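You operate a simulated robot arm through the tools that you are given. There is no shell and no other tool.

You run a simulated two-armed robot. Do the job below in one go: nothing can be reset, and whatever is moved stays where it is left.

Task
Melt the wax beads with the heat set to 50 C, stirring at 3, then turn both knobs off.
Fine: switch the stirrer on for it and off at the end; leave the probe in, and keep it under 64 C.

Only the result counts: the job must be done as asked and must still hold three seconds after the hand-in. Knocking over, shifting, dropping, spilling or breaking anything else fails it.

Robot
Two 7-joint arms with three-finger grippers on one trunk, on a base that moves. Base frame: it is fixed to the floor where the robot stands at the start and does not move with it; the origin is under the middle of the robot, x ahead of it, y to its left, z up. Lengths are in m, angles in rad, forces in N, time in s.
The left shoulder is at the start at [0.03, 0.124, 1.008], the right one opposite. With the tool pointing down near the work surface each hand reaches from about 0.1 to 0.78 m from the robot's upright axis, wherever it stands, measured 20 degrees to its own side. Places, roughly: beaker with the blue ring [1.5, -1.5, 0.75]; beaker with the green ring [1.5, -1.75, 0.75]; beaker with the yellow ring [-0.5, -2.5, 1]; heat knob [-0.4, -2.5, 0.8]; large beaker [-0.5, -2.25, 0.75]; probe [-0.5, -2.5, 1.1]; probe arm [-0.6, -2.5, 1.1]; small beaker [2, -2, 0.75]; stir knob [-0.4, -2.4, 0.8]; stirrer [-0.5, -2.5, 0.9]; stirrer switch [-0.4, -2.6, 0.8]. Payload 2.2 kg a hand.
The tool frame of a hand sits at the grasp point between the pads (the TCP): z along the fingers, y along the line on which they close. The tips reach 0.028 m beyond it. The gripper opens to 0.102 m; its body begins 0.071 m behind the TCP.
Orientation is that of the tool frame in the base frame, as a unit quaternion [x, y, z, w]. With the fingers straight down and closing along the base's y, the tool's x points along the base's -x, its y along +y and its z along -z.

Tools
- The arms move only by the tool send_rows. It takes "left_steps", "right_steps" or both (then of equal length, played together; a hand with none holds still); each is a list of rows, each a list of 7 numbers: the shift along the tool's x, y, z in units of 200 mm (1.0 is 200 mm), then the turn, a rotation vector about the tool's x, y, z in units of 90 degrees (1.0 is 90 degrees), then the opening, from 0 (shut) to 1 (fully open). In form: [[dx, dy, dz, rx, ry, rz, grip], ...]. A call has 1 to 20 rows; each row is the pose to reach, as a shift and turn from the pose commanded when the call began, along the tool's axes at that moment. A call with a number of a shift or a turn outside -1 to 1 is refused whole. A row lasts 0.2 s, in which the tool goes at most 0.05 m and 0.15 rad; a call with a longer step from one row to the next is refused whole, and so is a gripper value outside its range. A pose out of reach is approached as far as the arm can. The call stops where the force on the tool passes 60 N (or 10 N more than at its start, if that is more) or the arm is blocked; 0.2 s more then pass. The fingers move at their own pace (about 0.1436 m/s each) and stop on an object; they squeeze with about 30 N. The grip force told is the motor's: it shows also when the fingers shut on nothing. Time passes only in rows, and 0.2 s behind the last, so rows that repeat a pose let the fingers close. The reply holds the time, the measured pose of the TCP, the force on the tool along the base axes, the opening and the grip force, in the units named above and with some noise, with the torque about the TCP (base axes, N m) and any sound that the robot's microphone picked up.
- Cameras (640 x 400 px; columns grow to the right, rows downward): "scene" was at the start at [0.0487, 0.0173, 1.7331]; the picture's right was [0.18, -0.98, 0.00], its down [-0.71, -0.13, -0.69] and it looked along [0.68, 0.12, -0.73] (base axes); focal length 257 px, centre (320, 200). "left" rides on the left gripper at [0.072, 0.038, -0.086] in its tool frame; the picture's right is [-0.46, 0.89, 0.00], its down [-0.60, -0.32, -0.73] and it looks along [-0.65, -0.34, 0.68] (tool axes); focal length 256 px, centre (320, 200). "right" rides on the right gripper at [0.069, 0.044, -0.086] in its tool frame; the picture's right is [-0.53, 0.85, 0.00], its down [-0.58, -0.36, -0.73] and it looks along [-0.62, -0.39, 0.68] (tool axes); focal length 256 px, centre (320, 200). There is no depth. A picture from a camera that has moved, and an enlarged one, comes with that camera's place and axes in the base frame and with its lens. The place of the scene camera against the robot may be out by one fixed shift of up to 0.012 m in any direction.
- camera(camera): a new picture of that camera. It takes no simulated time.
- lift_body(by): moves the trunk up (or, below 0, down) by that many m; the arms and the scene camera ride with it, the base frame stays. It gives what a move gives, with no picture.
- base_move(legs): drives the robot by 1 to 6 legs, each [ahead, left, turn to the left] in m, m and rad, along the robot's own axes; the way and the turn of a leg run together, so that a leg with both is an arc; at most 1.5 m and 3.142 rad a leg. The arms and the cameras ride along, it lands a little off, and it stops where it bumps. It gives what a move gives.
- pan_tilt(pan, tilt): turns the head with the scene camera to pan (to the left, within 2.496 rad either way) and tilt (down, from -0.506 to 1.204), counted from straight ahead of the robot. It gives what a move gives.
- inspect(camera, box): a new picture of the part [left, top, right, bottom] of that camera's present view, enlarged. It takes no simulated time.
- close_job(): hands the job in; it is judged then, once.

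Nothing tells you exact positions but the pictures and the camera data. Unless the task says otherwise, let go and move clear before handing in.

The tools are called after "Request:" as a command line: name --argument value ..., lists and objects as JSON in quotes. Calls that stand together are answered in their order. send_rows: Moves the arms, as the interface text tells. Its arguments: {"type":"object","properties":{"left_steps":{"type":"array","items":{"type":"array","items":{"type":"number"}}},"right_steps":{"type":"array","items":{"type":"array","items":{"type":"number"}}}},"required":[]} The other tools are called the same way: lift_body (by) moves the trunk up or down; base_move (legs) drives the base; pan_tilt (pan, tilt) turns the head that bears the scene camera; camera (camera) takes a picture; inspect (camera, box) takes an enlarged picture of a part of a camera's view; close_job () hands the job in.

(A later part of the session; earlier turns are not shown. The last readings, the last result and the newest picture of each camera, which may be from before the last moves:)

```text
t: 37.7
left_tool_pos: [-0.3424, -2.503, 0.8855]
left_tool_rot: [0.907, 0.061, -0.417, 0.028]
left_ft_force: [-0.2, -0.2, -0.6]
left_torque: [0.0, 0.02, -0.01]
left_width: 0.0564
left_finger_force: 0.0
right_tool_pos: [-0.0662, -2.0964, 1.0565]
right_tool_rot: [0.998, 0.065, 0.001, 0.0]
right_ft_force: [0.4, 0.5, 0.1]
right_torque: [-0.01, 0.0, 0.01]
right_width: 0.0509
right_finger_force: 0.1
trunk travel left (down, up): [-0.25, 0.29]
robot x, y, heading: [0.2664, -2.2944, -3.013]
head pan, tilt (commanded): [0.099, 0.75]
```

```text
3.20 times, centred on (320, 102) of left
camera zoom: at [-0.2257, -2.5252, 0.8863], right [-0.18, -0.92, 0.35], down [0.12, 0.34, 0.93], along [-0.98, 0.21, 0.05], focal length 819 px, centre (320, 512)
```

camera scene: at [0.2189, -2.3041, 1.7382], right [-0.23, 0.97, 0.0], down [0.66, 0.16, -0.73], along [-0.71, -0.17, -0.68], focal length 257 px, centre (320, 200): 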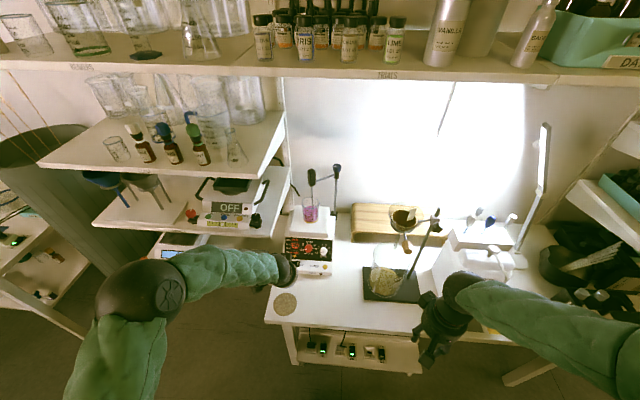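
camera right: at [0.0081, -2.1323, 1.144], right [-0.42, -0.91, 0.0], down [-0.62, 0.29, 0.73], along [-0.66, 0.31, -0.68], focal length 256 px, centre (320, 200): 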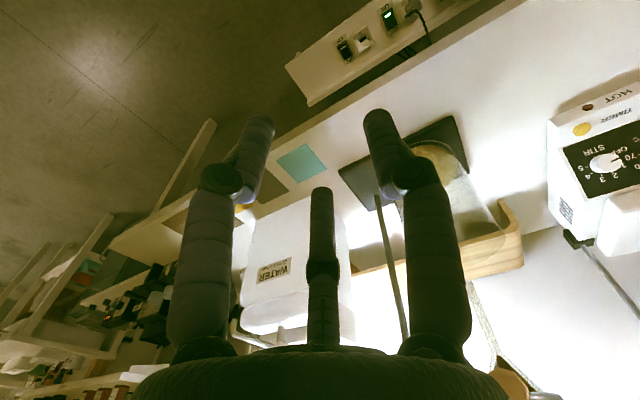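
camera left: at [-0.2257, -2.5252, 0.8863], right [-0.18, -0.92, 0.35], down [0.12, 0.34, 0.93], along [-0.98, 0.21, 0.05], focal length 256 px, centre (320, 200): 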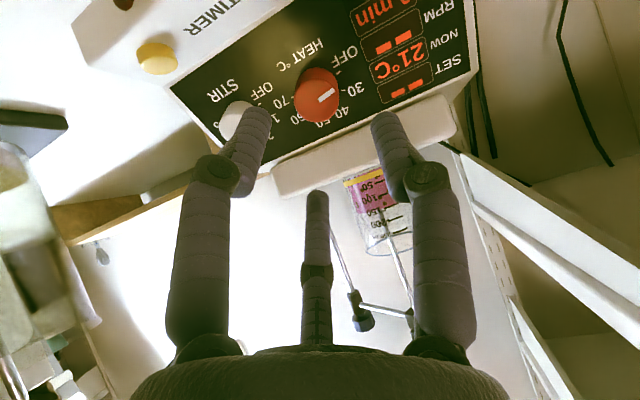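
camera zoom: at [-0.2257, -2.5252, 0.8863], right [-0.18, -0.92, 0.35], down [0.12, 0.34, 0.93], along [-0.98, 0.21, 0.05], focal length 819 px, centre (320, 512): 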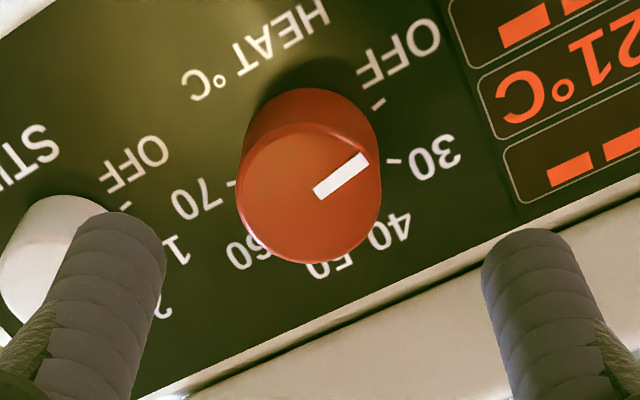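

The knob sits within about 3 mm of the hand axis and stands roughly 19 mm tall. Before gripping I'll test in the air that the wrist can turn the whole 126° from this roll.

Request:
send_rows --left_steps '[[0, 0, 0, 0, 0, 0.0909, 0.55], [0, 0, 0, 0, 0, 0.1818, 0.55], [0, 0, 0, 0, 0, 0.2727, 0.55], [0, 0, 0, 0, 0, 0.3636, 0.55], [0, 0, 0, 0, 0, 0.4545, 0.55], [0, 0, 0, 0, 0, 0.5454, 0.55], [0, 0, 0, 0, 0, 0.6363, 0.55], [0, 0, 0, 0, 0, 0.7272, 0.55], [0, 0, 0, 0, 0, 0.8181, 0.55], [0, 0, 0, 0, 0, 0.909, 0.55], [0, 0, 0, 0, 0, 1.0, 0.55]]'

Request:
send_rows --left_steps '[[0, 0, 0, 0, 0, 0.09, 0.55], [0, 0, 0, 0, 0, 0.18, 0.55], [0, 0, 0, 0, 0, 0.27, 0.55], [0, 0, 0, 0, 0, 0.36, 0.55], [0, 0, 0, 0, 0, 0.45, 0.55]]'

Request:
camera --camera "scene"

```text
t: 40.1
left_tool_pos: [-0.344, -2.5023, 0.8869]
left_tool_rot: [0.683, -0.6, -0.274, 0.313]
left_ft_force: [0.1, -0.5, 0.3]
left_torque: [0.02, -0.01, -0.02]
left_width: 0.0562
left_finger_force: 0.1
right_tool_pos: [-0.0666, -2.098, 1.0563]
right_tool_rot: [0.998, 0.067, -0.001, -0.001]
right_ft_force: [0.3, 0.4, -0.1]
right_torque: [-0.02, 0.01, -0.02]
right_width: 0.051
right_finger_force: 0.1
trunk travel left (down, up): [-0.25, 0.29]
robot x, y, heading: [0.271, -2.2893, -3.009]
head pan, tilt (commanded): [0.099, 0.75]
```

```text
t: 41.3
left_tool_pos: [-0.3439, -2.5023, 0.8878]
left_tool_rot: [-0.433, 0.8, 0.148, -0.389]
left_ft_force: [0.0, -0.5, 0.1]
left_torque: [-0.02, -0.01, 0.01]
left_width: 0.0559
left_finger_force: 0.1
right_tool_pos: [-0.0655, -2.0977, 1.0574]
right_tool_rot: [0.998, 0.066, 0.0, 0.0]
right_ft_force: [0.4, -0.9, 0.8]
right_torque: [0.02, -0.02, -0.03]
right_width: 0.0509
right_finger_force: 0.1
trunk travel left (down, up): [-0.25, 0.29]
robot x, y, heading: [0.2703, -2.2911, -3.007]
head pan, tilt (commanded): [0.099, 0.75]
```

```text
taken
camera scene: at [0.2186, -2.3036, 1.7382], right [-0.23, 0.97, 0.0], down [0.66, 0.16, -0.73], along [-0.71, -0.17, -0.68], focal length 257 px, centre (320, 200)
```

scene: 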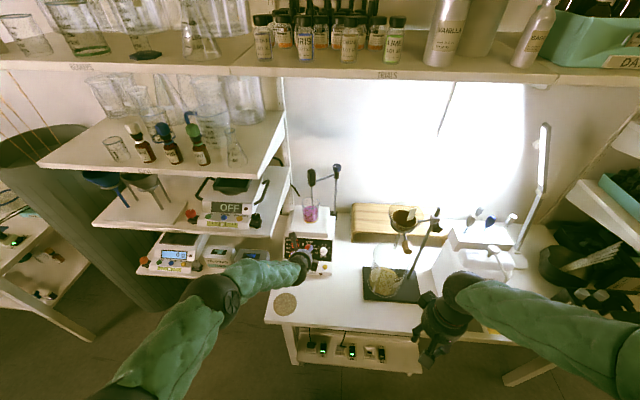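

The full turn is reachable with the hand holding its place. I'll turn back to the start roll, then shift the 3 mm onto the knob's axis and move in.

Request:
send_rows --left_steps '[[0, 0, 0, 0, 0, -0.0909, 0.55], [0, 0, 0, 0, 0, -0.1818, 0.55], [0, 0, 0, 0, 0, -0.2727, 0.55], [0, 0, 0, 0, 0, -0.3636, 0.55], [0, 0, 0, 0, 0, -0.4545, 0.55], [0, 0, 0, 0, 0, -0.5454, 0.55], [0, 0, 0, 0, 0, -0.6363, 0.55], [0, 0, 0, 0, 0, -0.7272, 0.55], [0, 0, 0, 0, 0, -0.8181, 0.55], [0, 0, 0, 0, 0, -0.909, 0.55], [0, 0, 0, 0, 0, -1.0, 0.55]]'

Request:
send_rows --left_steps '[[0, 0, 0, 0, 0, -0.09, 0.55], [0, 0, 0, 0, 0, -0.18, 0.55], [0, 0, 0, 0, 0, -0.27, 0.55], [0, 0, 0, 0, 0, -0.36, 0.55], [0, 0, 0, 0, 0, -0.45, 0.55], [0, 0, 0, 0, 0, -0.45, 0.55]]'

Request:
send_rows --left_steps '[[-0.006, -0.014, 0.06, 0, 0, 0, 0.55], [-0.006, -0.014, 0.12, 0, 0, 0, 0.55], [-0.006, -0.014, 0.18, 0, 0, 0, 0.55], [-0.006, -0.014, 0.22, 0, 0, 0, 0.55]]'

Request:
camera --camera "left"

Request:
inspect --camera "right" --box '[520, 40, 640, 200]'

```text
t: 43.7
left_tool_pos: [-0.3431, -2.5021, 0.8883]
left_tool_rot: [0.872, -0.256, -0.381, 0.17]
left_ft_force: [0.6, -0.2, -0.4]
left_torque: [0.03, -0.01, -0.01]
left_width: 0.0562
left_finger_force: 0.1
right_tool_pos: [-0.0652, -2.0981, 1.0575]
right_tool_rot: [0.998, 0.066, 0.001, 0.0]
right_ft_force: [-1.1, -0.3, 0.6]
right_torque: [-0.02, -0.02, 0.02]
right_width: 0.051
right_finger_force: 0.0
trunk travel left (down, up): [-0.25, 0.29]
robot x, y, heading: [0.2712, -2.2922, -3.011]
head pan, tilt (commanded): [0.099, 0.75]
```

```text
t: 45.1
left_tool_pos: [-0.3456, -2.5024, 0.889]
left_tool_rot: [0.907, 0.062, -0.417, 0.028]
left_ft_force: [0.3, -0.4, 0.6]
left_torque: [-0.02, -0.01, 0.0]
left_width: 0.056
left_finger_force: 0.2
right_tool_pos: [-0.0659, -2.0974, 1.0574]
right_tool_rot: [0.998, 0.066, 0.0, 0.0]
right_ft_force: [0.2, 0.4, 0.5]
right_torque: [-0.01, -0.03, 0.01]
right_width: 0.051
right_finger_force: 0.1
trunk travel left (down, up): [-0.25, 0.29]
robot x, y, heading: [0.2717, -2.2914, -3.007]
head pan, tilt (commanded): [0.099, 0.75]
```

```text
t: 46.1
left_tool_pos: [-0.3781, -2.5043, 0.86]
left_tool_rot: [0.907, 0.061, -0.416, 0.027]
left_ft_force: [-0.6, 0.0, -0.1]
left_torque: [0.01, -0.03, 0.01]
left_width: 0.0559
left_finger_force: 0.2
right_tool_pos: [-0.066, -2.098, 1.0574]
right_tool_rot: [0.998, 0.066, 0.0, 0.0]
right_ft_force: [0.5, 0.6, -0.9]
right_torque: [0.0, -0.01, -0.01]
right_width: 0.0513
right_finger_force: 0.1
trunk travel left (down, up): [-0.25, 0.29]
robot x, y, heading: [0.2701, -2.2922, -3.007]
head pan, tilt (commanded): [0.099, 0.75]
```

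```text
taken
camera left: at [-0.261, -2.527, 0.8603], right [-0.18, -0.92, 0.35], down [0.12, 0.34, 0.93], along [-0.98, 0.21, 0.05], focal length 256 px, centre (320, 200)
```

left: 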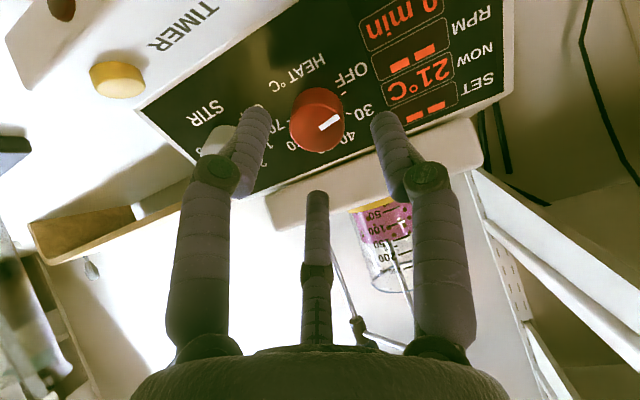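

```text
2.50 times, centred on (580, 120) of right
camera zoom: at [0.0091, -2.1327, 1.1443], right [-0.42, -0.91, 0.0], down [-0.62, 0.29, 0.73], along [-0.66, 0.31, -0.68], focal length 640 px, centre (-330, 400)
```

zoom: 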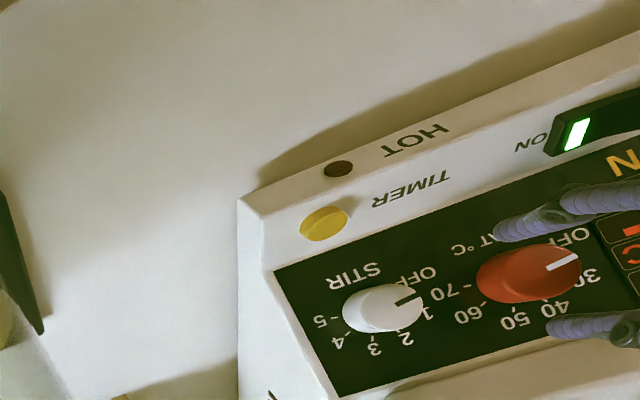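

The knob is centred between the fingers to within about a millimetre or two. I'll go in the last 30 mm and close on it.

Request:
send_rows --left_steps '[[0, 0, 0.05, 0, 0, 0, 0.55], [0, 0, 0.1, 0, 0, 0, 0.55], [0, 0, 0.15, 0, 0, 0, 0.55], [0, 0, 0.15, 0, 0, 0, 0.55]]'

Request:
camera --camera "left"

Request:
inspect --camera "right" --box '[520, 40, 640, 200]'

```text
t: 47.1
left_tool_pos: [-0.3979, -2.5065, 0.841]
left_tool_rot: [0.907, 0.06, -0.416, 0.027]
left_ft_force: [0.2, -0.4, -0.3]
left_torque: [0.01, -0.03, 0.0]
left_width: 0.0563
left_finger_force: 0.1
right_tool_pos: [-0.0671, -2.0969, 1.0579]
right_tool_rot: [0.998, 0.066, -0.001, 0.0]
right_ft_force: [-0.9, 0.7, 0.3]
right_torque: [-0.05, -0.04, 0.01]
right_width: 0.051
right_finger_force: 0.1
trunk travel left (down, up): [-0.25, 0.29]
robot x, y, heading: [0.2688, -2.2887, -3.009]
head pan, tilt (commanded): [0.099, 0.75]
```

```text
taken
camera left: at [-0.2815, -2.5302, 0.8411], right [-0.18, -0.92, 0.35], down [0.12, 0.34, 0.93], along [-0.98, 0.21, 0.05], focal length 256 px, centre (320, 200)
```

left: 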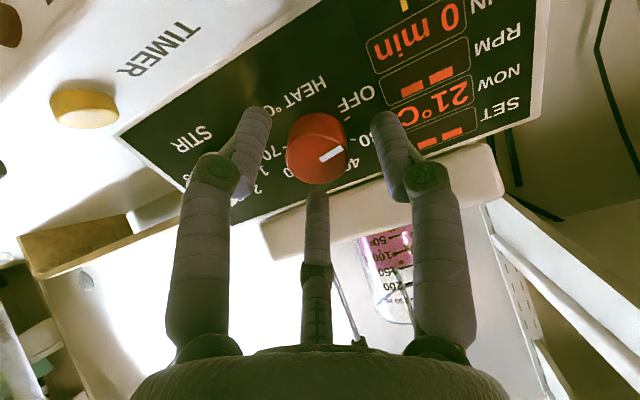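

```text
2.50 times, centred on (580, 120) of right
camera zoom: at [0.0094, -2.1326, 1.1444], right [-0.42, -0.91, 0.0], down [-0.62, 0.29, 0.73], along [-0.66, 0.31, -0.68], focal length 640 px, centre (-330, 400)
```

zoom: 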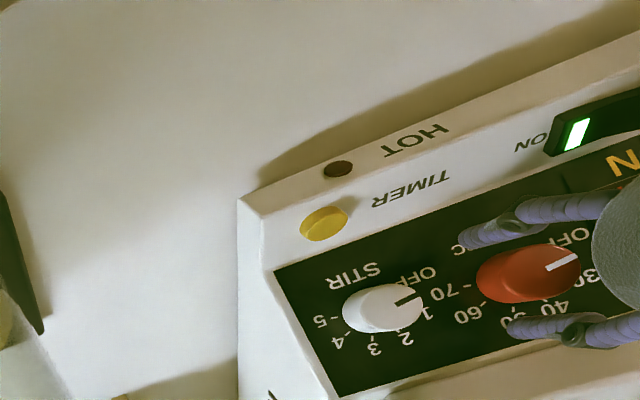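

The fingers straddle the knob with the tips about 9 mm above the panel. I'll go 4 mm deeper and close.

Request:
send_rows --left_steps '[[0, 0, 0.02, 0, 0, 0, 0.55], [0, 0, 0.02, 0, 0, 0, 0.4], [0, 0, 0.02, 0, 0, 0, 0.3], [0, 0, 0.02, 0, 0, 0, 0.0], [0, 0, 0.02, 0, 0, 0, 0.0]]'

Request:
camera --camera "left"

Request:
inspect --camera "right" --box '[520, 40, 640, 200]'

```text
t: 48.3
left_tool_pos: [-0.4027, -2.5076, 0.8382]
left_tool_rot: [0.907, 0.059, -0.416, 0.026]
left_ft_force: [-3.4, 2.3, 1.2]
left_torque: [0.1, 0.33, -0.18]
left_width: 0.0339
left_finger_force: 30.3
right_tool_pos: [-0.0656, -2.0973, 1.0583]
right_tool_rot: [0.998, 0.066, -0.001, 0.0]
right_ft_force: [0.4, -0.1, 0.0]
right_torque: [0.02, 0.02, 0.01]
right_width: 0.0507
right_finger_force: 0.1
trunk travel left (down, up): [-0.25, 0.29]
robot x, y, heading: [0.2679, -2.2921, -3.004]
head pan, tilt (commanded): [0.099, 0.75]
```

```text
taken
camera left: at [-0.2862, -2.5308, 0.8384], right [-0.18, -0.92, 0.35], down [0.12, 0.34, 0.93], along [-0.98, 0.21, 0.05], focal length 256 px, centre (320, 200)
```

left: 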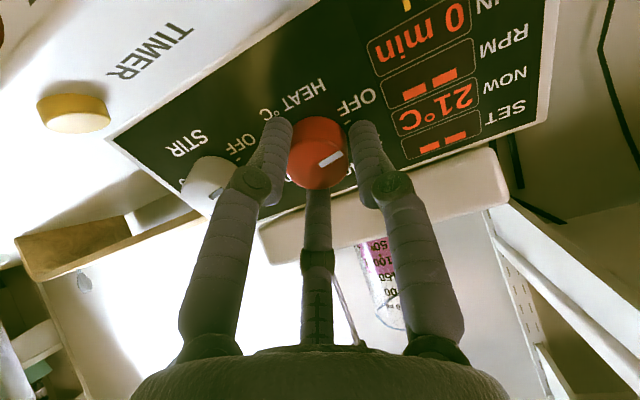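

```text
2.50 times, centred on (580, 120) of right
camera zoom: at [0.0091, -2.1324, 1.1443], right [-0.42, -0.91, 0.0], down [-0.62, 0.29, 0.73], along [-0.66, 0.31, -0.68], focal length 640 px, centre (-330, 400)
```

zoom: 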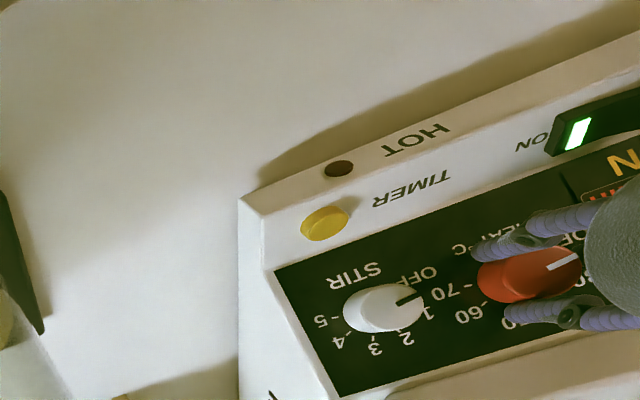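

The grip holds the knob at 34 mm. I'll turn it clockwise by 90° first and read the SET display.

Request:
send_rows --left_steps '[[0, 0, 0, 0, 0, 0.08, 0], [0, 0, 0, 0, 0, 0.16, 0], [0, 0, 0, 0, 0, 0.24, 0], [0, 0, 0, 0, 0, 0.32, 0], [0, 0, 0, 0, 0, 0.4, 0], [0, 0, 0, 0, 0, 0.48, 0], [0, 0, 0, 0, 0, 0.56, 0], [0, 0, 0, 0, 0, 0.64, 0], [0, 0, 0, 0, 0, 0.72, 0], [0, 0, 0, 0, 0, 0.8, 0], [0, 0, 0, 0, 0, 0.88, 0], [0, 0, 0, 0, 0, 0.96, 0], [0, 0, 0, 0, 0, 1.0, 0]]'

Request:
camera --camera "left"

Request:
inspect --camera "scene" --box '[265, 205, 345, 285]'

Request:
inspect --camera "right" --box '[520, 40, 640, 200]'

```text
t: 51.1
left_tool_pos: [-0.4029, -2.5059, 0.8379]
left_tool_rot: [0.683, -0.6, -0.275, 0.314]
left_ft_force: [-10.9, 12.7, 4.3]
left_torque: [0.18, 0.0, -0.18]
left_width: 0.0322
left_finger_force: 45.3
right_tool_pos: [-0.0665, -2.0973, 1.0572]
right_tool_rot: [0.998, 0.066, 0.0, 0.001]
right_ft_force: [-0.1, -0.1, 0.5]
right_torque: [0.0, 0.03, 0.01]
right_width: 0.0509
right_finger_force: 0.0
trunk travel left (down, up): [-0.25, 0.29]
robot x, y, heading: [0.2693, -2.2938, -3.007]
head pan, tilt (commanded): [0.099, 0.75]
```

```text
taken
camera left: at [-0.3537, -2.5724, 0.922], right [-0.63, 0.39, 0.67], down [0.68, 0.7, 0.23], along [-0.38, 0.6, -0.7], focal length 256 px, centre (320, 200)
```

left: 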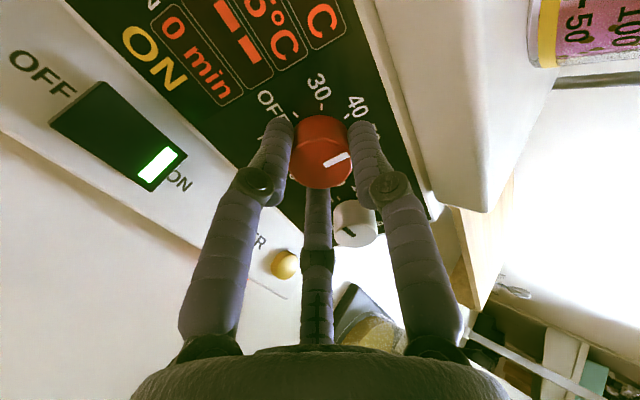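

```text
5.00 times, centred on (305, 245) of scene
camera zoom: at [0.2179, -2.3018, 1.7382], right [-0.23, 0.97, 0.0], down [0.66, 0.16, -0.73], along [-0.71, -0.17, -0.68], focal length 1284 px, centre (395, -25)
```

zoom: 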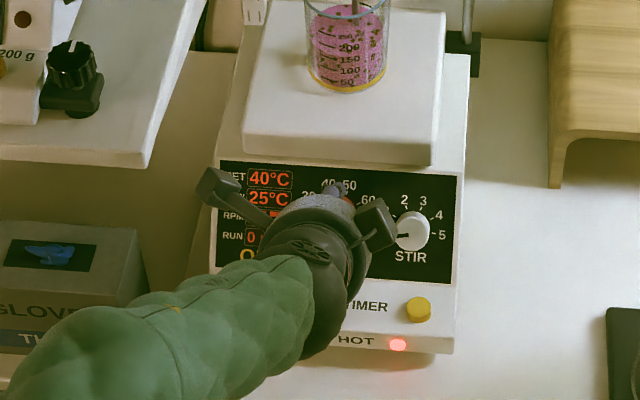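

```text
2.50 times, centred on (580, 120) of right
camera zoom: at [0.0086, -2.1315, 1.144], right [-0.42, -0.91, 0.0], down [-0.62, 0.29, 0.73], along [-0.66, 0.31, -0.68], focal length 640 px, centre (-330, 400)
```

zoom: 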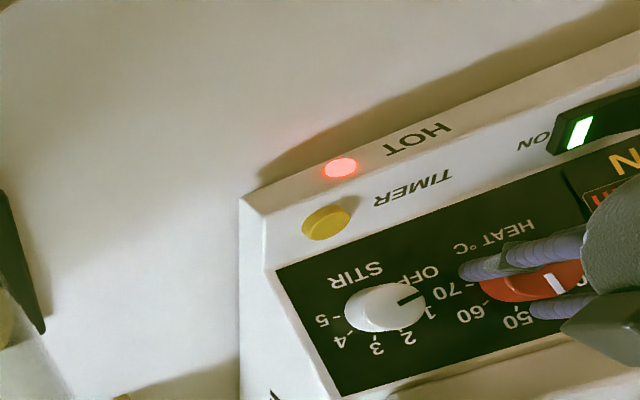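

SET reads 40 °C and NOW 25 °C, so the knob follows the hand. I'll turn the remaining 36° toward 50.

Request:
send_rows --left_steps '[[0, 0, 0, 0, 0, 0.09, 0], [0, 0, 0, 0, 0, 0.18, 0], [0, 0, 0, 0, 0, 0.27, 0], [0, 0, 0, 0, 0, 0.36, 0], [0, 0, 0, 0, 0, 0.4, 0]]'

Request:
inspect --camera "scene" --box '[265, 205, 345, 285]'

Request:
camera --camera "left"

```text
t: 52.3
left_tool_pos: [-0.4033, -2.5069, 0.8377]
left_tool_rot: [-0.464, 0.782, 0.164, -0.383]
left_ft_force: [-11.5, 16.0, 3.4]
left_torque: [-0.08, 0.36, 0.11]
left_width: 0.0323
left_finger_force: 44.5
right_tool_pos: [-0.0675, -2.097, 1.0573]
right_tool_rot: [0.998, 0.066, 0.0, 0.001]
right_ft_force: [0.7, -0.2, -0.4]
right_torque: [0.01, -0.02, 0.03]
right_width: 0.051
right_finger_force: 0.1
trunk travel left (down, up): [-0.25, 0.29]
robot x, y, heading: [0.2692, -2.2942, -3.011]
head pan, tilt (commanded): [0.099, 0.75]
```

```text
5.00 times, centred on (305, 245) of scene
camera zoom: at [0.2179, -2.3016, 1.7382], right [-0.23, 0.97, 0.0], down [0.66, 0.16, -0.73], along [-0.71, -0.17, -0.68], focal length 1284 px, centre (395, -25)
```

zoom: 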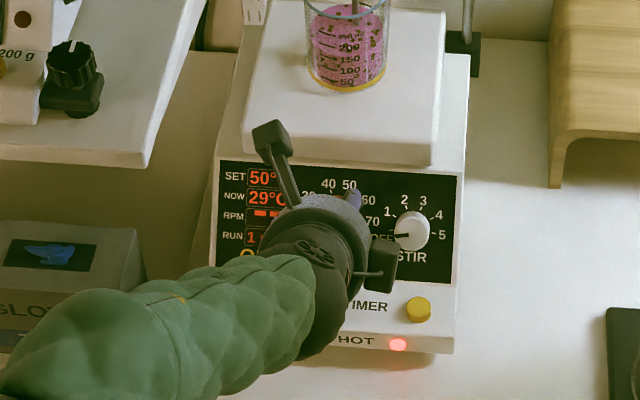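

```text
taken
camera left: at [-0.3812, -2.5394, 0.9486], right [-0.4, 0.85, 0.33], down [0.91, 0.42, 0.01], along [-0.13, 0.31, -0.94], focal length 256 px, centre (320, 200)
```

left: 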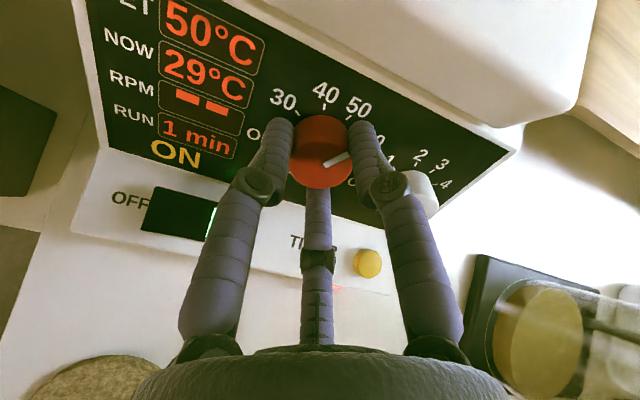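

SET now reads 50 °C with NOW at 29 °C. I'll release, back straight off, and check that the setting stays.

Request:
send_rows --left_steps '[[0, 0, 0, 0, 0, 0, 0.5], [0, 0, 0, 0, 0, 0, 0.5], [0, 0, -0.1, 0, 0, 0, 0.5], [0, 0, -0.2, 0, 0, 0, 0.5], [0, 0, -0.3, 0, 0, 0, 0.5]]'

Request:
inspect --camera "scene" --box '[265, 205, 345, 285]'

Request:
camera --camera "left"

```text
t: 53.5
left_tool_pos: [-0.3583, -2.502, 0.8784]
left_tool_rot: [-0.466, 0.78, 0.164, -0.384]
left_ft_force: [0.4, 0.1, -0.3]
left_torque: [-0.01, 0.01, -0.01]
left_width: 0.051
left_finger_force: 0.1
right_tool_pos: [-0.0653, -2.0974, 1.0589]
right_tool_rot: [0.998, 0.067, 0.0, 0.0]
right_ft_force: [0.3, 0.4, 0.0]
right_torque: [-0.06, 0.02, -0.03]
right_width: 0.0511
right_finger_force: 0.1
trunk travel left (down, up): [-0.25, 0.29]
robot x, y, heading: [0.267, -2.2926, -3.004]
head pan, tilt (commanded): [0.099, 0.75]
```

```text
5.00 times, centred on (305, 245) of scene
camera zoom: at [0.2199, -2.3035, 1.7382], right [-0.23, 0.97, 0.0], down [0.66, 0.16, -0.73], along [-0.71, -0.17, -0.68], focal length 1284 px, centre (395, -25)
```

zoom: 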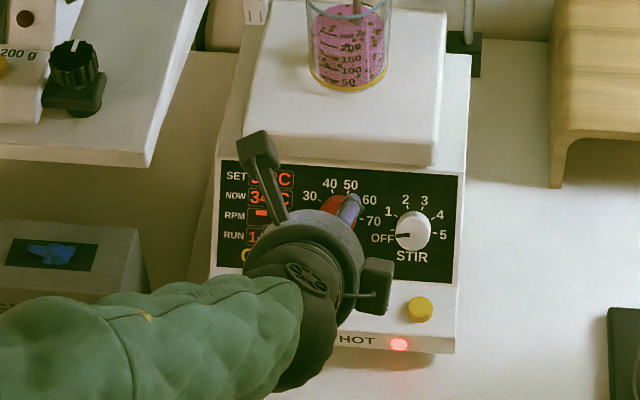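

```text
taken
camera left: at [-0.3355, -2.5347, 0.9894], right [-0.4, 0.85, 0.34], down [0.91, 0.43, 0.01], along [-0.13, 0.31, -0.94], focal length 256 px, centre (320, 200)
```

left: 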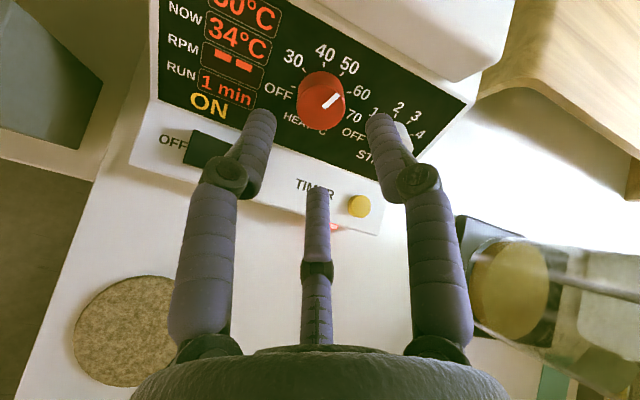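

The setting stayed at 50 °C and NOW is 34 °C and climbing fast. I'll go to the stir knob now, turning the wrist back to 30° before zero so that no finger lies toward the heat knob.

Request:
send_rows --left_steps '[[-0.0258, 0.014, -0.001, 0, 0, -0.0909, 0.5], [-0.0515, 0.0279, -0.001, 0, 0, -0.1818, 0.5], [-0.0773, 0.0419, -0.002, 0, 0, -0.2727, 0.5], [-0.1031, 0.0558, -0.002, 0, 0, -0.3636, 0.5], [-0.1289, 0.0698, -0.003, 0, 0, -0.4545, 0.5], [-0.1546, 0.0837, -0.003, 0, 0, -0.5454, 0.5], [-0.1804, 0.0977, -0.004, 0, 0, -0.6363, 0.5], [-0.2062, 0.1116, -0.004, 0, 0, -0.7272, 0.5], [-0.232, 0.1256, -0.005, 0, 0, -0.8181, 0.5], [-0.2577, 0.1395, -0.006, 0, 0, -0.909, 0.5], [-0.2835, 0.1535, -0.006, 0, 0, -1.0, 0.5]]'

Request:
send_rows --left_steps '[[0, 0, 0, 0, 0, -0.0917, 0.5], [0, 0, 0, 0, 0, -0.1833, 0.5], [0, 0, 0, 0, 0, -0.275, 0.5], [0, 0, 0, 0, 0, -0.3667, 0.5], [0, 0, 0, 0, 0, -0.4583, 0.5], [0, 0, 0, 0, 0, -0.55, 0.5], [0, 0, 0, 0, 0, -0.6417, 0.5], [0, 0, 0, 0, 0, -0.7333, 0.5]]'

Request:
camera --camera "left"

Request:
inspect --camera "scene" --box '[265, 205, 345, 285]'

Request:
inspect --camera "right" --box '[520, 40, 640, 200]'

```text
t: 55.9
left_tool_pos: [-0.36, -2.4389, 0.8707]
left_tool_rot: [0.881, -0.222, -0.387, 0.155]
left_ft_force: [0.1, 0.1, 0.5]
left_torque: [0.02, -0.01, -0.01]
left_width: 0.0512
left_finger_force: 0.2
right_tool_pos: [-0.0664, -2.0977, 1.058]
right_tool_rot: [0.998, 0.066, 0.0, 0.0]
right_ft_force: [0.0, 0.8, 0.0]
right_torque: [0.03, 0.01, 0.0]
right_width: 0.0509
right_finger_force: 0.0
trunk travel left (down, up): [-0.25, 0.29]
robot x, y, heading: [0.2745, -2.29, -3.006]
head pan, tilt (commanded): [0.099, 0.75]
```

```text
t: 57.7
left_tool_pos: [-0.3605, -2.4368, 0.8719]
left_tool_rot: [0.86, 0.294, -0.409, -0.081]
left_ft_force: [0.4, 0.1, 0.1]
left_torque: [0.02, 0.03, 0.0]
left_width: 0.0508
left_finger_force: 0.0
right_tool_pos: [-0.0654, -2.0983, 1.0575]
right_tool_rot: [0.998, 0.066, 0.0, -0.001]
right_ft_force: [0.1, 0.2, -1.0]
right_torque: [0.02, 0.03, -0.04]
right_width: 0.051
right_finger_force: 0.1
trunk travel left (down, up): [-0.25, 0.29]
robot x, y, heading: [0.269, -2.2913, -3.007]
head pan, tilt (commanded): [0.099, 0.75]
```

```text
taken
camera left: at [-0.2431, -2.417, 0.8646], right [0.16, -0.99, -0.03], down [0.11, -0.01, 0.99], along [-0.98, -0.16, 0.11], focal length 256 px, centre (320, 200)
```

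left: 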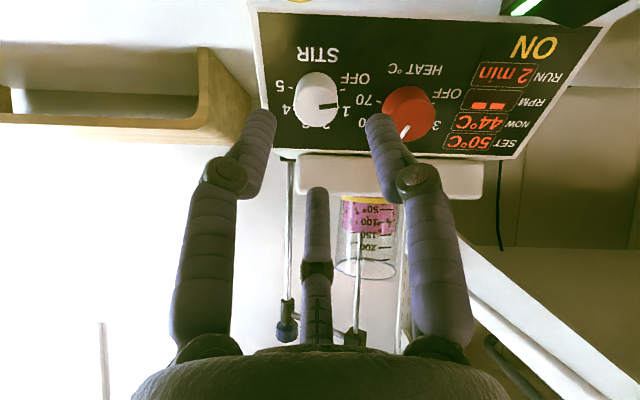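

```text
5.00 times, centred on (305, 245) of scene
camera zoom: at [0.2188, -2.3036, 1.7382], right [-0.23, 0.97, 0.0], down [0.66, 0.16, -0.73], along [-0.71, -0.17, -0.68], focal length 1284 px, centre (395, -25)
```

zoom: 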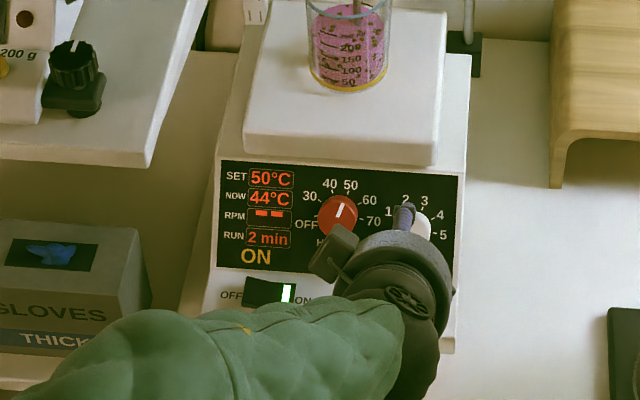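

```text
2.50 times, centred on (580, 120) of right
camera zoom: at [0.0092, -2.1327, 1.1443], right [-0.42, -0.91, 0.0], down [-0.62, 0.29, 0.73], along [-0.66, 0.31, -0.68], focal length 640 px, centre (-330, 400)
```

zoom: 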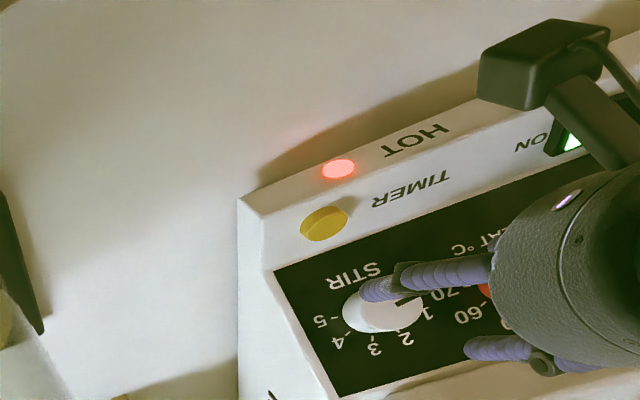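

SET is 50 °C, NOW 44 °C, and the stir knob is centred on the hand axis within a millimetre. I'll move in and close on it.

Request:
send_rows --left_steps '[[0, 0, 0.1, 0, 0, 0, 0.5], [0, 0, 0.2, 0, 0, 0, 0.5], [0, 0, 0.27, 0, 0, 0, 0.5], [0, 0, 0.298, 0, 0, 0, 0.5], [0, 0, 0.298, 0, 0, 0, 0.3], [0, 0, 0.298, 0, 0, 0, 0.0], [0, 0, 0.298, 0, 0, 0, 0.0]]'

Request:
camera --camera "left"

Request:
inspect --camera "scene" --box '[265, 155, 345, 285]'

```text
t: 59.3
left_tool_pos: [-0.406, -2.4419, 0.8317]
left_tool_rot: [0.861, 0.292, -0.409, -0.082]
left_ft_force: [-0.8, 3.2, -2.9]
left_torque: [0.13, 0.04, -0.18]
left_width: 0.0319
left_finger_force: 30.1
right_tool_pos: [-0.0672, -2.0985, 1.0575]
right_tool_rot: [0.998, 0.067, 0.0, 0.0]
right_ft_force: [0.2, 0.2, 0.5]
right_torque: [-0.01, 0.01, 0.0]
right_width: 0.0509
right_finger_force: 0.0
trunk travel left (down, up): [-0.25, 0.29]
robot x, y, heading: [0.2699, -2.291, -3.008]
head pan, tilt (commanded): [0.099, 0.75]
```

```text
taken
camera left: at [-0.2875, -2.4234, 0.8257], right [0.16, -0.99, -0.03], down [0.11, -0.01, 0.99], along [-0.98, -0.16, 0.11], focal length 256 px, centre (320, 200)
```

left: 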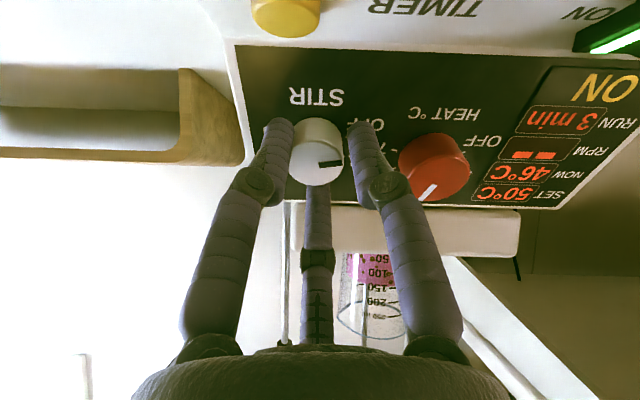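

```text
3.08 times, centred on (305, 220) of scene
camera zoom: at [0.2184, -2.3032, 1.7382], right [-0.23, 0.97, 0.0], down [0.66, 0.16, -0.73], along [-0.71, -0.17, -0.68], focal length 790 px, centre (366, 138)
```

zoom: 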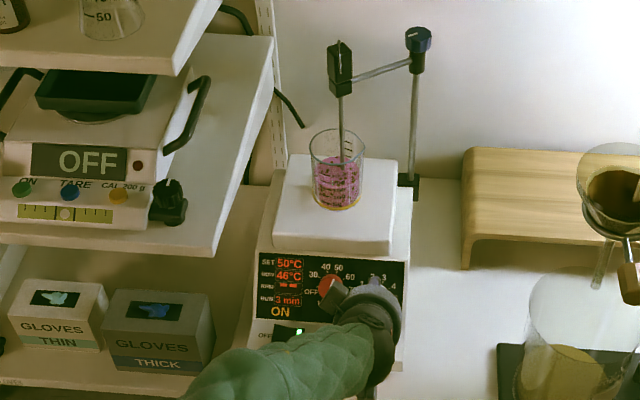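

Gripped, with NOW at 46 °C. I'll turn the stir knob clockwise 90° and read the RPM line.

Request:
send_rows --left_steps '[[0, 0, 0, 0, 0, 0.0909, 0], [0, 0, 0, 0, 0, 0.1818, 0], [0, 0, 0, 0, 0, 0.2727, 0], [0, 0, 0, 0, 0, 0.3636, 0], [0, 0, 0, 0, 0, 0.4545, 0], [0, 0, 0, 0, 0, 0.5454, 0], [0, 0, 0, 0, 0, 0.6363, 0], [0, 0, 0, 0, 0, 0.7272, 0], [0, 0, 0, 0, 0, 0.8181, 0], [0, 0, 0, 0, 0, 0.909, 0], [0, 0, 0, 0, 0, 1.0, 0]]'

Request:
camera --camera "left"

Request:
inspect --camera "scene" --box '[265, 155, 345, 285]'

```text
t: 61.7
left_tool_pos: [-0.4054, -2.4401, 0.8335]
left_tool_rot: [0.814, -0.404, -0.347, 0.232]
left_ft_force: [-17.0, 22.3, 3.1]
left_torque: [0.14, 0.16, -0.12]
left_width: 0.0296
left_finger_force: 45.5
right_tool_pos: [-0.0669, -2.0967, 1.0572]
right_tool_rot: [0.998, 0.065, 0.001, 0.0]
right_ft_force: [-0.2, 0.1, -0.2]
right_torque: [0.0, -0.05, -0.01]
right_width: 0.0511
right_finger_force: 0.1
trunk travel left (down, up): [-0.25, 0.29]
robot x, y, heading: [0.2677, -2.292, -3.011]
head pan, tilt (commanded): [0.099, 0.75]
```

```text
taken
camera left: at [-0.3286, -2.512, 0.8862], right [-0.64, -0.12, 0.76], down [0.45, 0.75, 0.49], along [-0.63, 0.66, -0.42], focal length 256 px, centre (320, 200)
```

left: 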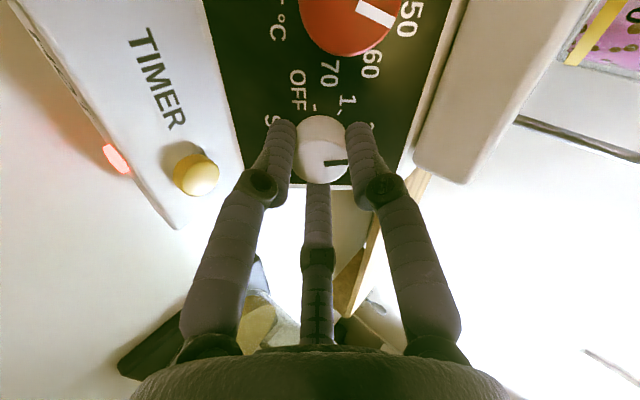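

```text
3.08 times, centred on (305, 220) of scene
camera zoom: at [0.217, -2.3007, 1.7382], right [-0.23, 0.97, 0.0], down [0.66, 0.15, -0.73], along [-0.71, -0.17, -0.68], focal length 790 px, centre (366, 138)
```

zoom: 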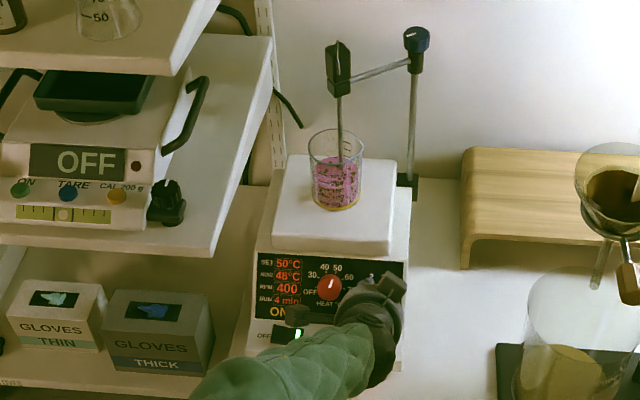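

The RPM line reads 400 (setting 2) and NOW is 48 °C. I'll turn the remaining 36° to 3.

Request:
send_rows --left_steps '[[0, 0, 0, 0, 0, 0.09, 0], [0, 0, 0, 0, 0, 0.18, 0], [0, 0, 0, 0, 0, 0.27, 0], [0, 0, 0, 0, 0, 0.36, 0], [0, 0, 0, 0, 0, 0.4, 0]]'

Request:
inspect --camera "scene" --box '[265, 185, 345, 285]'

Request:
camera --camera "left"

```text
t: 62.9
left_tool_pos: [-0.4052, -2.4402, 0.833]
left_tool_rot: [0.65, -0.635, -0.257, 0.328]
left_ft_force: [-16.2, 25.4, 10.6]
left_torque: [0.0, 0.42, -0.04]
left_width: 0.0296
left_finger_force: 44.5
right_tool_pos: [-0.0667, -2.0965, 1.0584]
right_tool_rot: [0.998, 0.066, 0.0, 0.001]
right_ft_force: [-0.2, 0.0, -0.4]
right_torque: [-0.05, -0.01, 0.03]
right_width: 0.051
right_finger_force: 0.0
trunk travel left (down, up): [-0.25, 0.29]
robot x, y, heading: [0.2755, -2.2939, -3.019]
head pan, tilt (commanded): [0.099, 0.75]
```

```text
4.00 times, centred on (305, 235) of scene
camera zoom: at [0.218, -2.3001, 1.7382], right [-0.23, 0.97, 0.0], down [0.66, 0.15, -0.73], along [-0.71, -0.17, -0.68], focal length 1027 px, centre (380, 60)
```

zoom: 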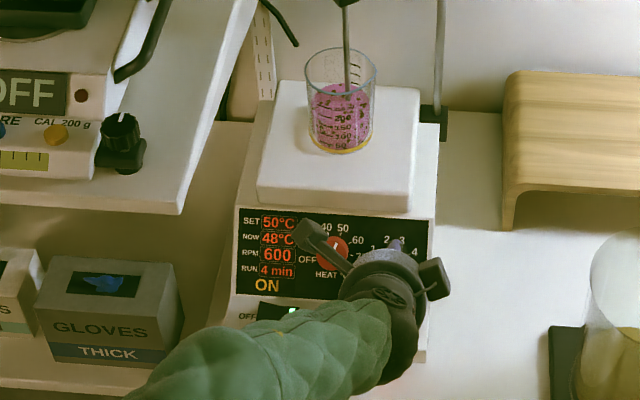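

```text
taken
camera left: at [-0.3617, -2.5023, 0.923], right [-0.61, 0.48, 0.63], down [0.72, 0.67, 0.19], along [-0.33, 0.57, -0.75], focal length 256 px, centre (320, 200)
```

left: 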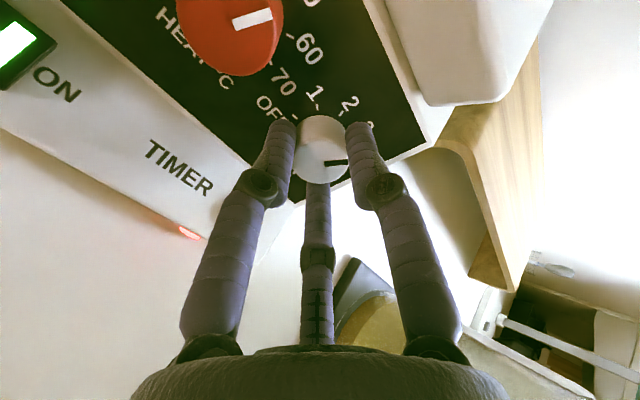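

RPM reads 600 with SET at 50 °C, so both settings are in. I'll release the stir knob and back off 6 cm.

Request:
send_rows --left_steps '[[0, 0, 0, 0, 0, 0, 0.5], [0, 0, 0, 0, 0, 0, 0.5], [0, 0, -0.1, 0, 0, 0, 0.5], [0, 0, -0.2, 0, 0, 0, 0.5], [0, 0, -0.3, 0, 0, 0, 0.5]]'

Request:
inspect --camera "scene" --box '[265, 185, 345, 285]'

Request:
inspect --camera "scene" --box '[295, 185, 325, 225]'

Request:
camera --camera "left"

```text
t: 64.1
left_tool_pos: [-0.3596, -2.4374, 0.8717]
left_tool_rot: [0.651, -0.634, -0.259, 0.328]
left_ft_force: [-0.4, 0.1, 0.3]
left_torque: [0.0, 0.02, -0.01]
left_width: 0.0513
left_finger_force: 0.0
right_tool_pos: [-0.0654, -2.0982, 1.0577]
right_tool_rot: [0.998, 0.065, 0.0, 0.0]
right_ft_force: [0.5, -0.9, 0.8]
right_torque: [-0.02, 0.03, -0.02]
right_width: 0.0509
right_finger_force: 0.1
trunk travel left (down, up): [-0.25, 0.29]
robot x, y, heading: [0.2714, -2.2893, -3.011]
head pan, tilt (commanded): [0.099, 0.75]
```

```text
4.00 times, centred on (305, 235) of scene
camera zoom: at [0.2198, -2.3035, 1.7382], right [-0.23, 0.97, 0.0], down [0.66, 0.16, -0.73], along [-0.71, -0.17, -0.68], focal length 1027 px, centre (380, 60)
```

zoom: 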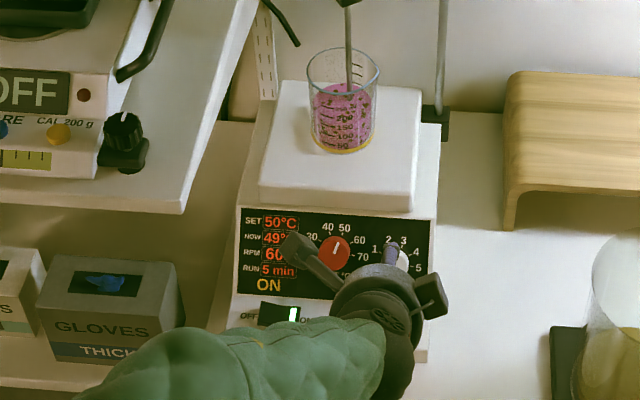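

```text
10.00 times, centred on (310, 205) of scene
camera zoom: at [0.2198, -2.3035, 1.7382], right [-0.23, 0.97, 0.0], down [0.66, 0.16, -0.73], along [-0.71, -0.17, -0.68], focal length 2568 px, centre (420, 150)
```

zoom: 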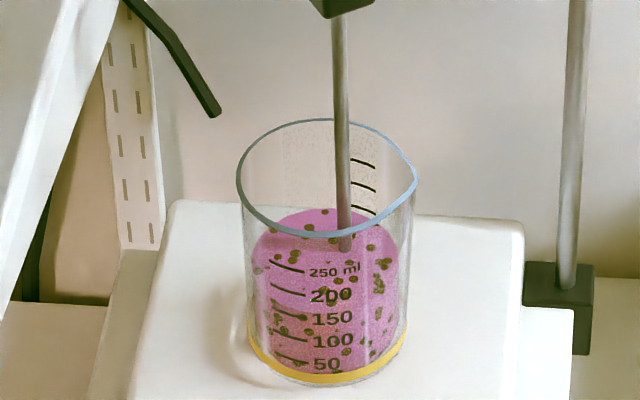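

```text
taken
camera left: at [-0.3154, -2.4996, 0.9613], right [-0.61, 0.48, 0.63], down [0.72, 0.67, 0.19], along [-0.33, 0.57, -0.75], focal length 256 px, centre (320, 200)
```

left: 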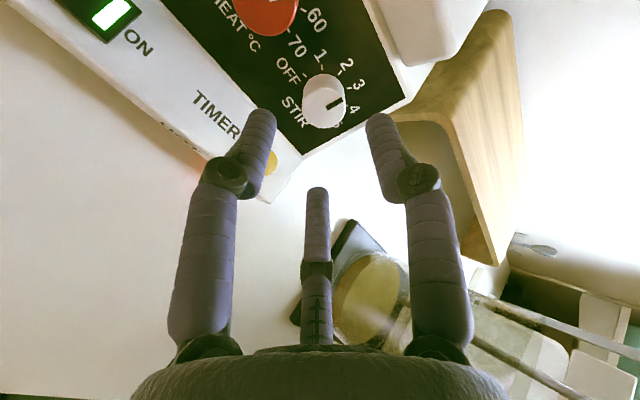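

NOW is 49 °C with the stirrer at 600 rpm; dark beads are still visible in the pink liquid. I'll wait with the hand hovering over the heat knob, ready to turn it off.

Request:
send_rows --left_steps '[[0.0633, 0.0021, 0.002, 0, 0, 0.0667, 0.55], [0.1266, 0.0042, 0.004, 0, 0, 0.1333, 0.55], [0.1899, 0.0063, 0.005, 0, 0, 0.2, 0.55], [0.2532, 0.0084, 0.007, 0, 0, 0.2667, 0.55], [0.3165, 0.0105, 0.009, 0, 0, 0.3333, 0.55], [0.3165, 0.0105, 0.009, 0, 0, 0.3333, 0.55]]'

Request:
camera --camera "left"

Request:
inspect --camera "scene" --box '[295, 185, 325, 225]'

Request:
inspect --camera "scene" --box '[265, 205, 345, 285]'

```text
t: 65.5
left_tool_pos: [-0.3585, -2.5008, 0.8756]
left_tool_rot: [-0.464, 0.782, 0.164, -0.383]
left_ft_force: [0.1, -0.1, 0.3]
left_torque: [0.0, -0.02, -0.02]
left_width: 0.056
left_finger_force: 0.0
right_tool_pos: [-0.066, -2.0982, 1.0576]
right_tool_rot: [0.998, 0.066, 0.001, 0.0]
right_ft_force: [0.0, 0.9, 0.3]
right_torque: [0.02, -0.01, 0.0]
right_width: 0.0509
right_finger_force: 0.0
trunk travel left (down, up): [-0.25, 0.29]
robot x, y, heading: [0.2699, -2.2937, -3.015]
head pan, tilt (commanded): [0.099, 0.75]
```

```text
taken
camera left: at [-0.336, -2.5342, 0.9871], right [-0.4, 0.85, 0.33], down [0.91, 0.42, 0.01], along [-0.13, 0.31, -0.94], focal length 256 px, centre (320, 200)
```

left: 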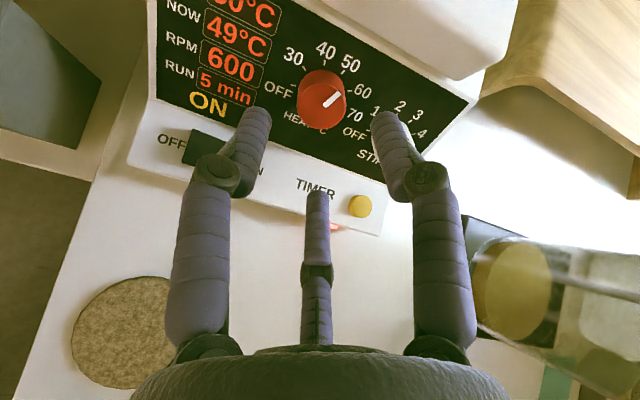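

```text
10.00 times, centred on (310, 205) of scene
camera zoom: at [0.2186, -2.3034, 1.7382], right [-0.23, 0.97, 0.0], down [0.66, 0.16, -0.73], along [-0.71, -0.17, -0.68], focal length 2568 px, centre (420, 150)
```

zoom: 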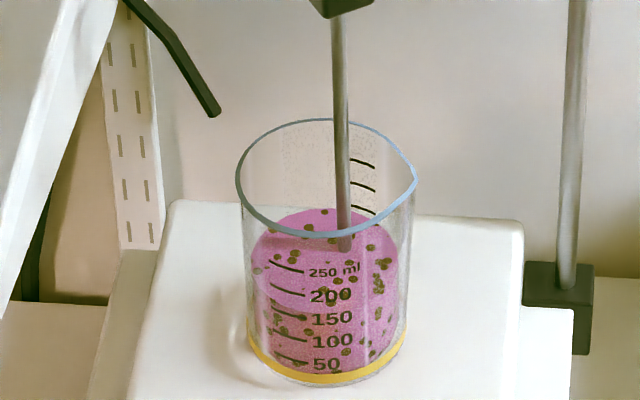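

```text
5.00 times, centred on (305, 245) of scene
camera zoom: at [0.2186, -2.3034, 1.7382], right [-0.23, 0.97, 0.0], down [0.66, 0.16, -0.73], along [-0.71, -0.17, -0.68], focal length 1284 px, centre (395, -25)
```

zoom: 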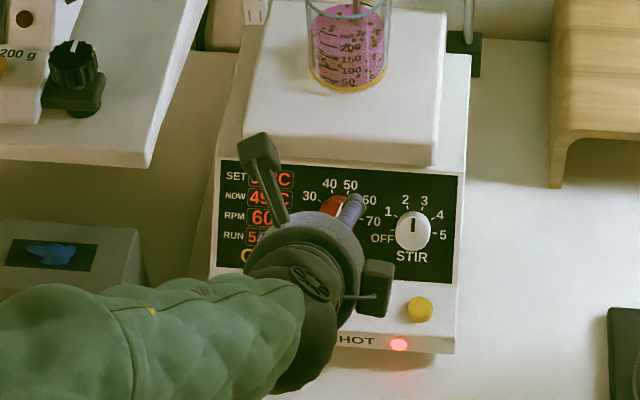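

NOW is 49 °C with 600 rpm. The stir pointer looks a little short of 3 in this view, so I'll zoom in on both pointers.

Request:
inspect --camera "scene" --box '[318, 232, 346, 256]'

Request:
inspect --camera "left" --box '[260, 20, 460, 180]'

Request:
inspect --camera "right" --box '[520, 70, 640, 190]'

```text
16.00 times, centred on (332, 244) of scene
camera zoom: at [0.2186, -2.3034, 1.7382], right [-0.23, 0.97, 0.0], down [0.66, 0.16, -0.73], along [-0.71, -0.17, -0.68], focal length 4108 px, centre (128, -504)
```

zoom: 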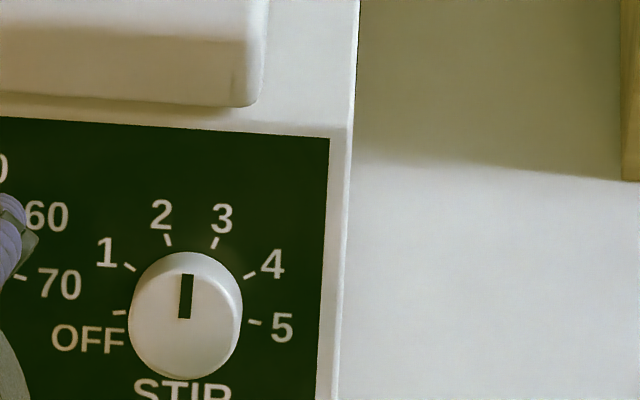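

```text
2.50 times, centred on (360, 100) of left
camera zoom: at [-0.336, -2.5342, 0.9871], right [-0.4, 0.85, 0.33], down [0.91, 0.42, 0.01], along [-0.13, 0.31, -0.94], focal length 640 px, centre (220, 450)
```

zoom: 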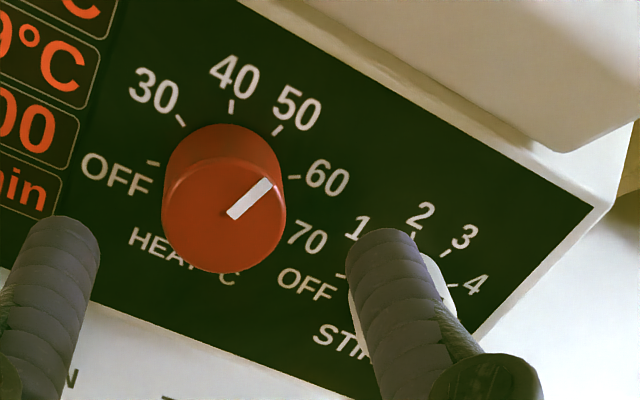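

```text
3.33 times, centred on (580, 130) of right
camera zoom: at [0.0091, -2.1325, 1.1443], right [-0.42, -0.91, 0.0], down [-0.62, 0.29, 0.73], along [-0.66, 0.31, -0.68], focal length 853 px, centre (-547, 433)
```

zoom: 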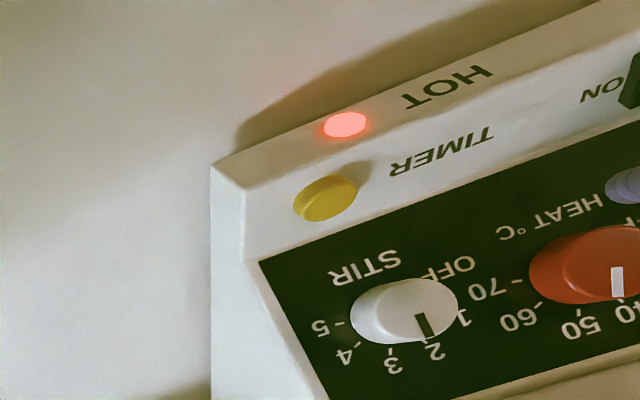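

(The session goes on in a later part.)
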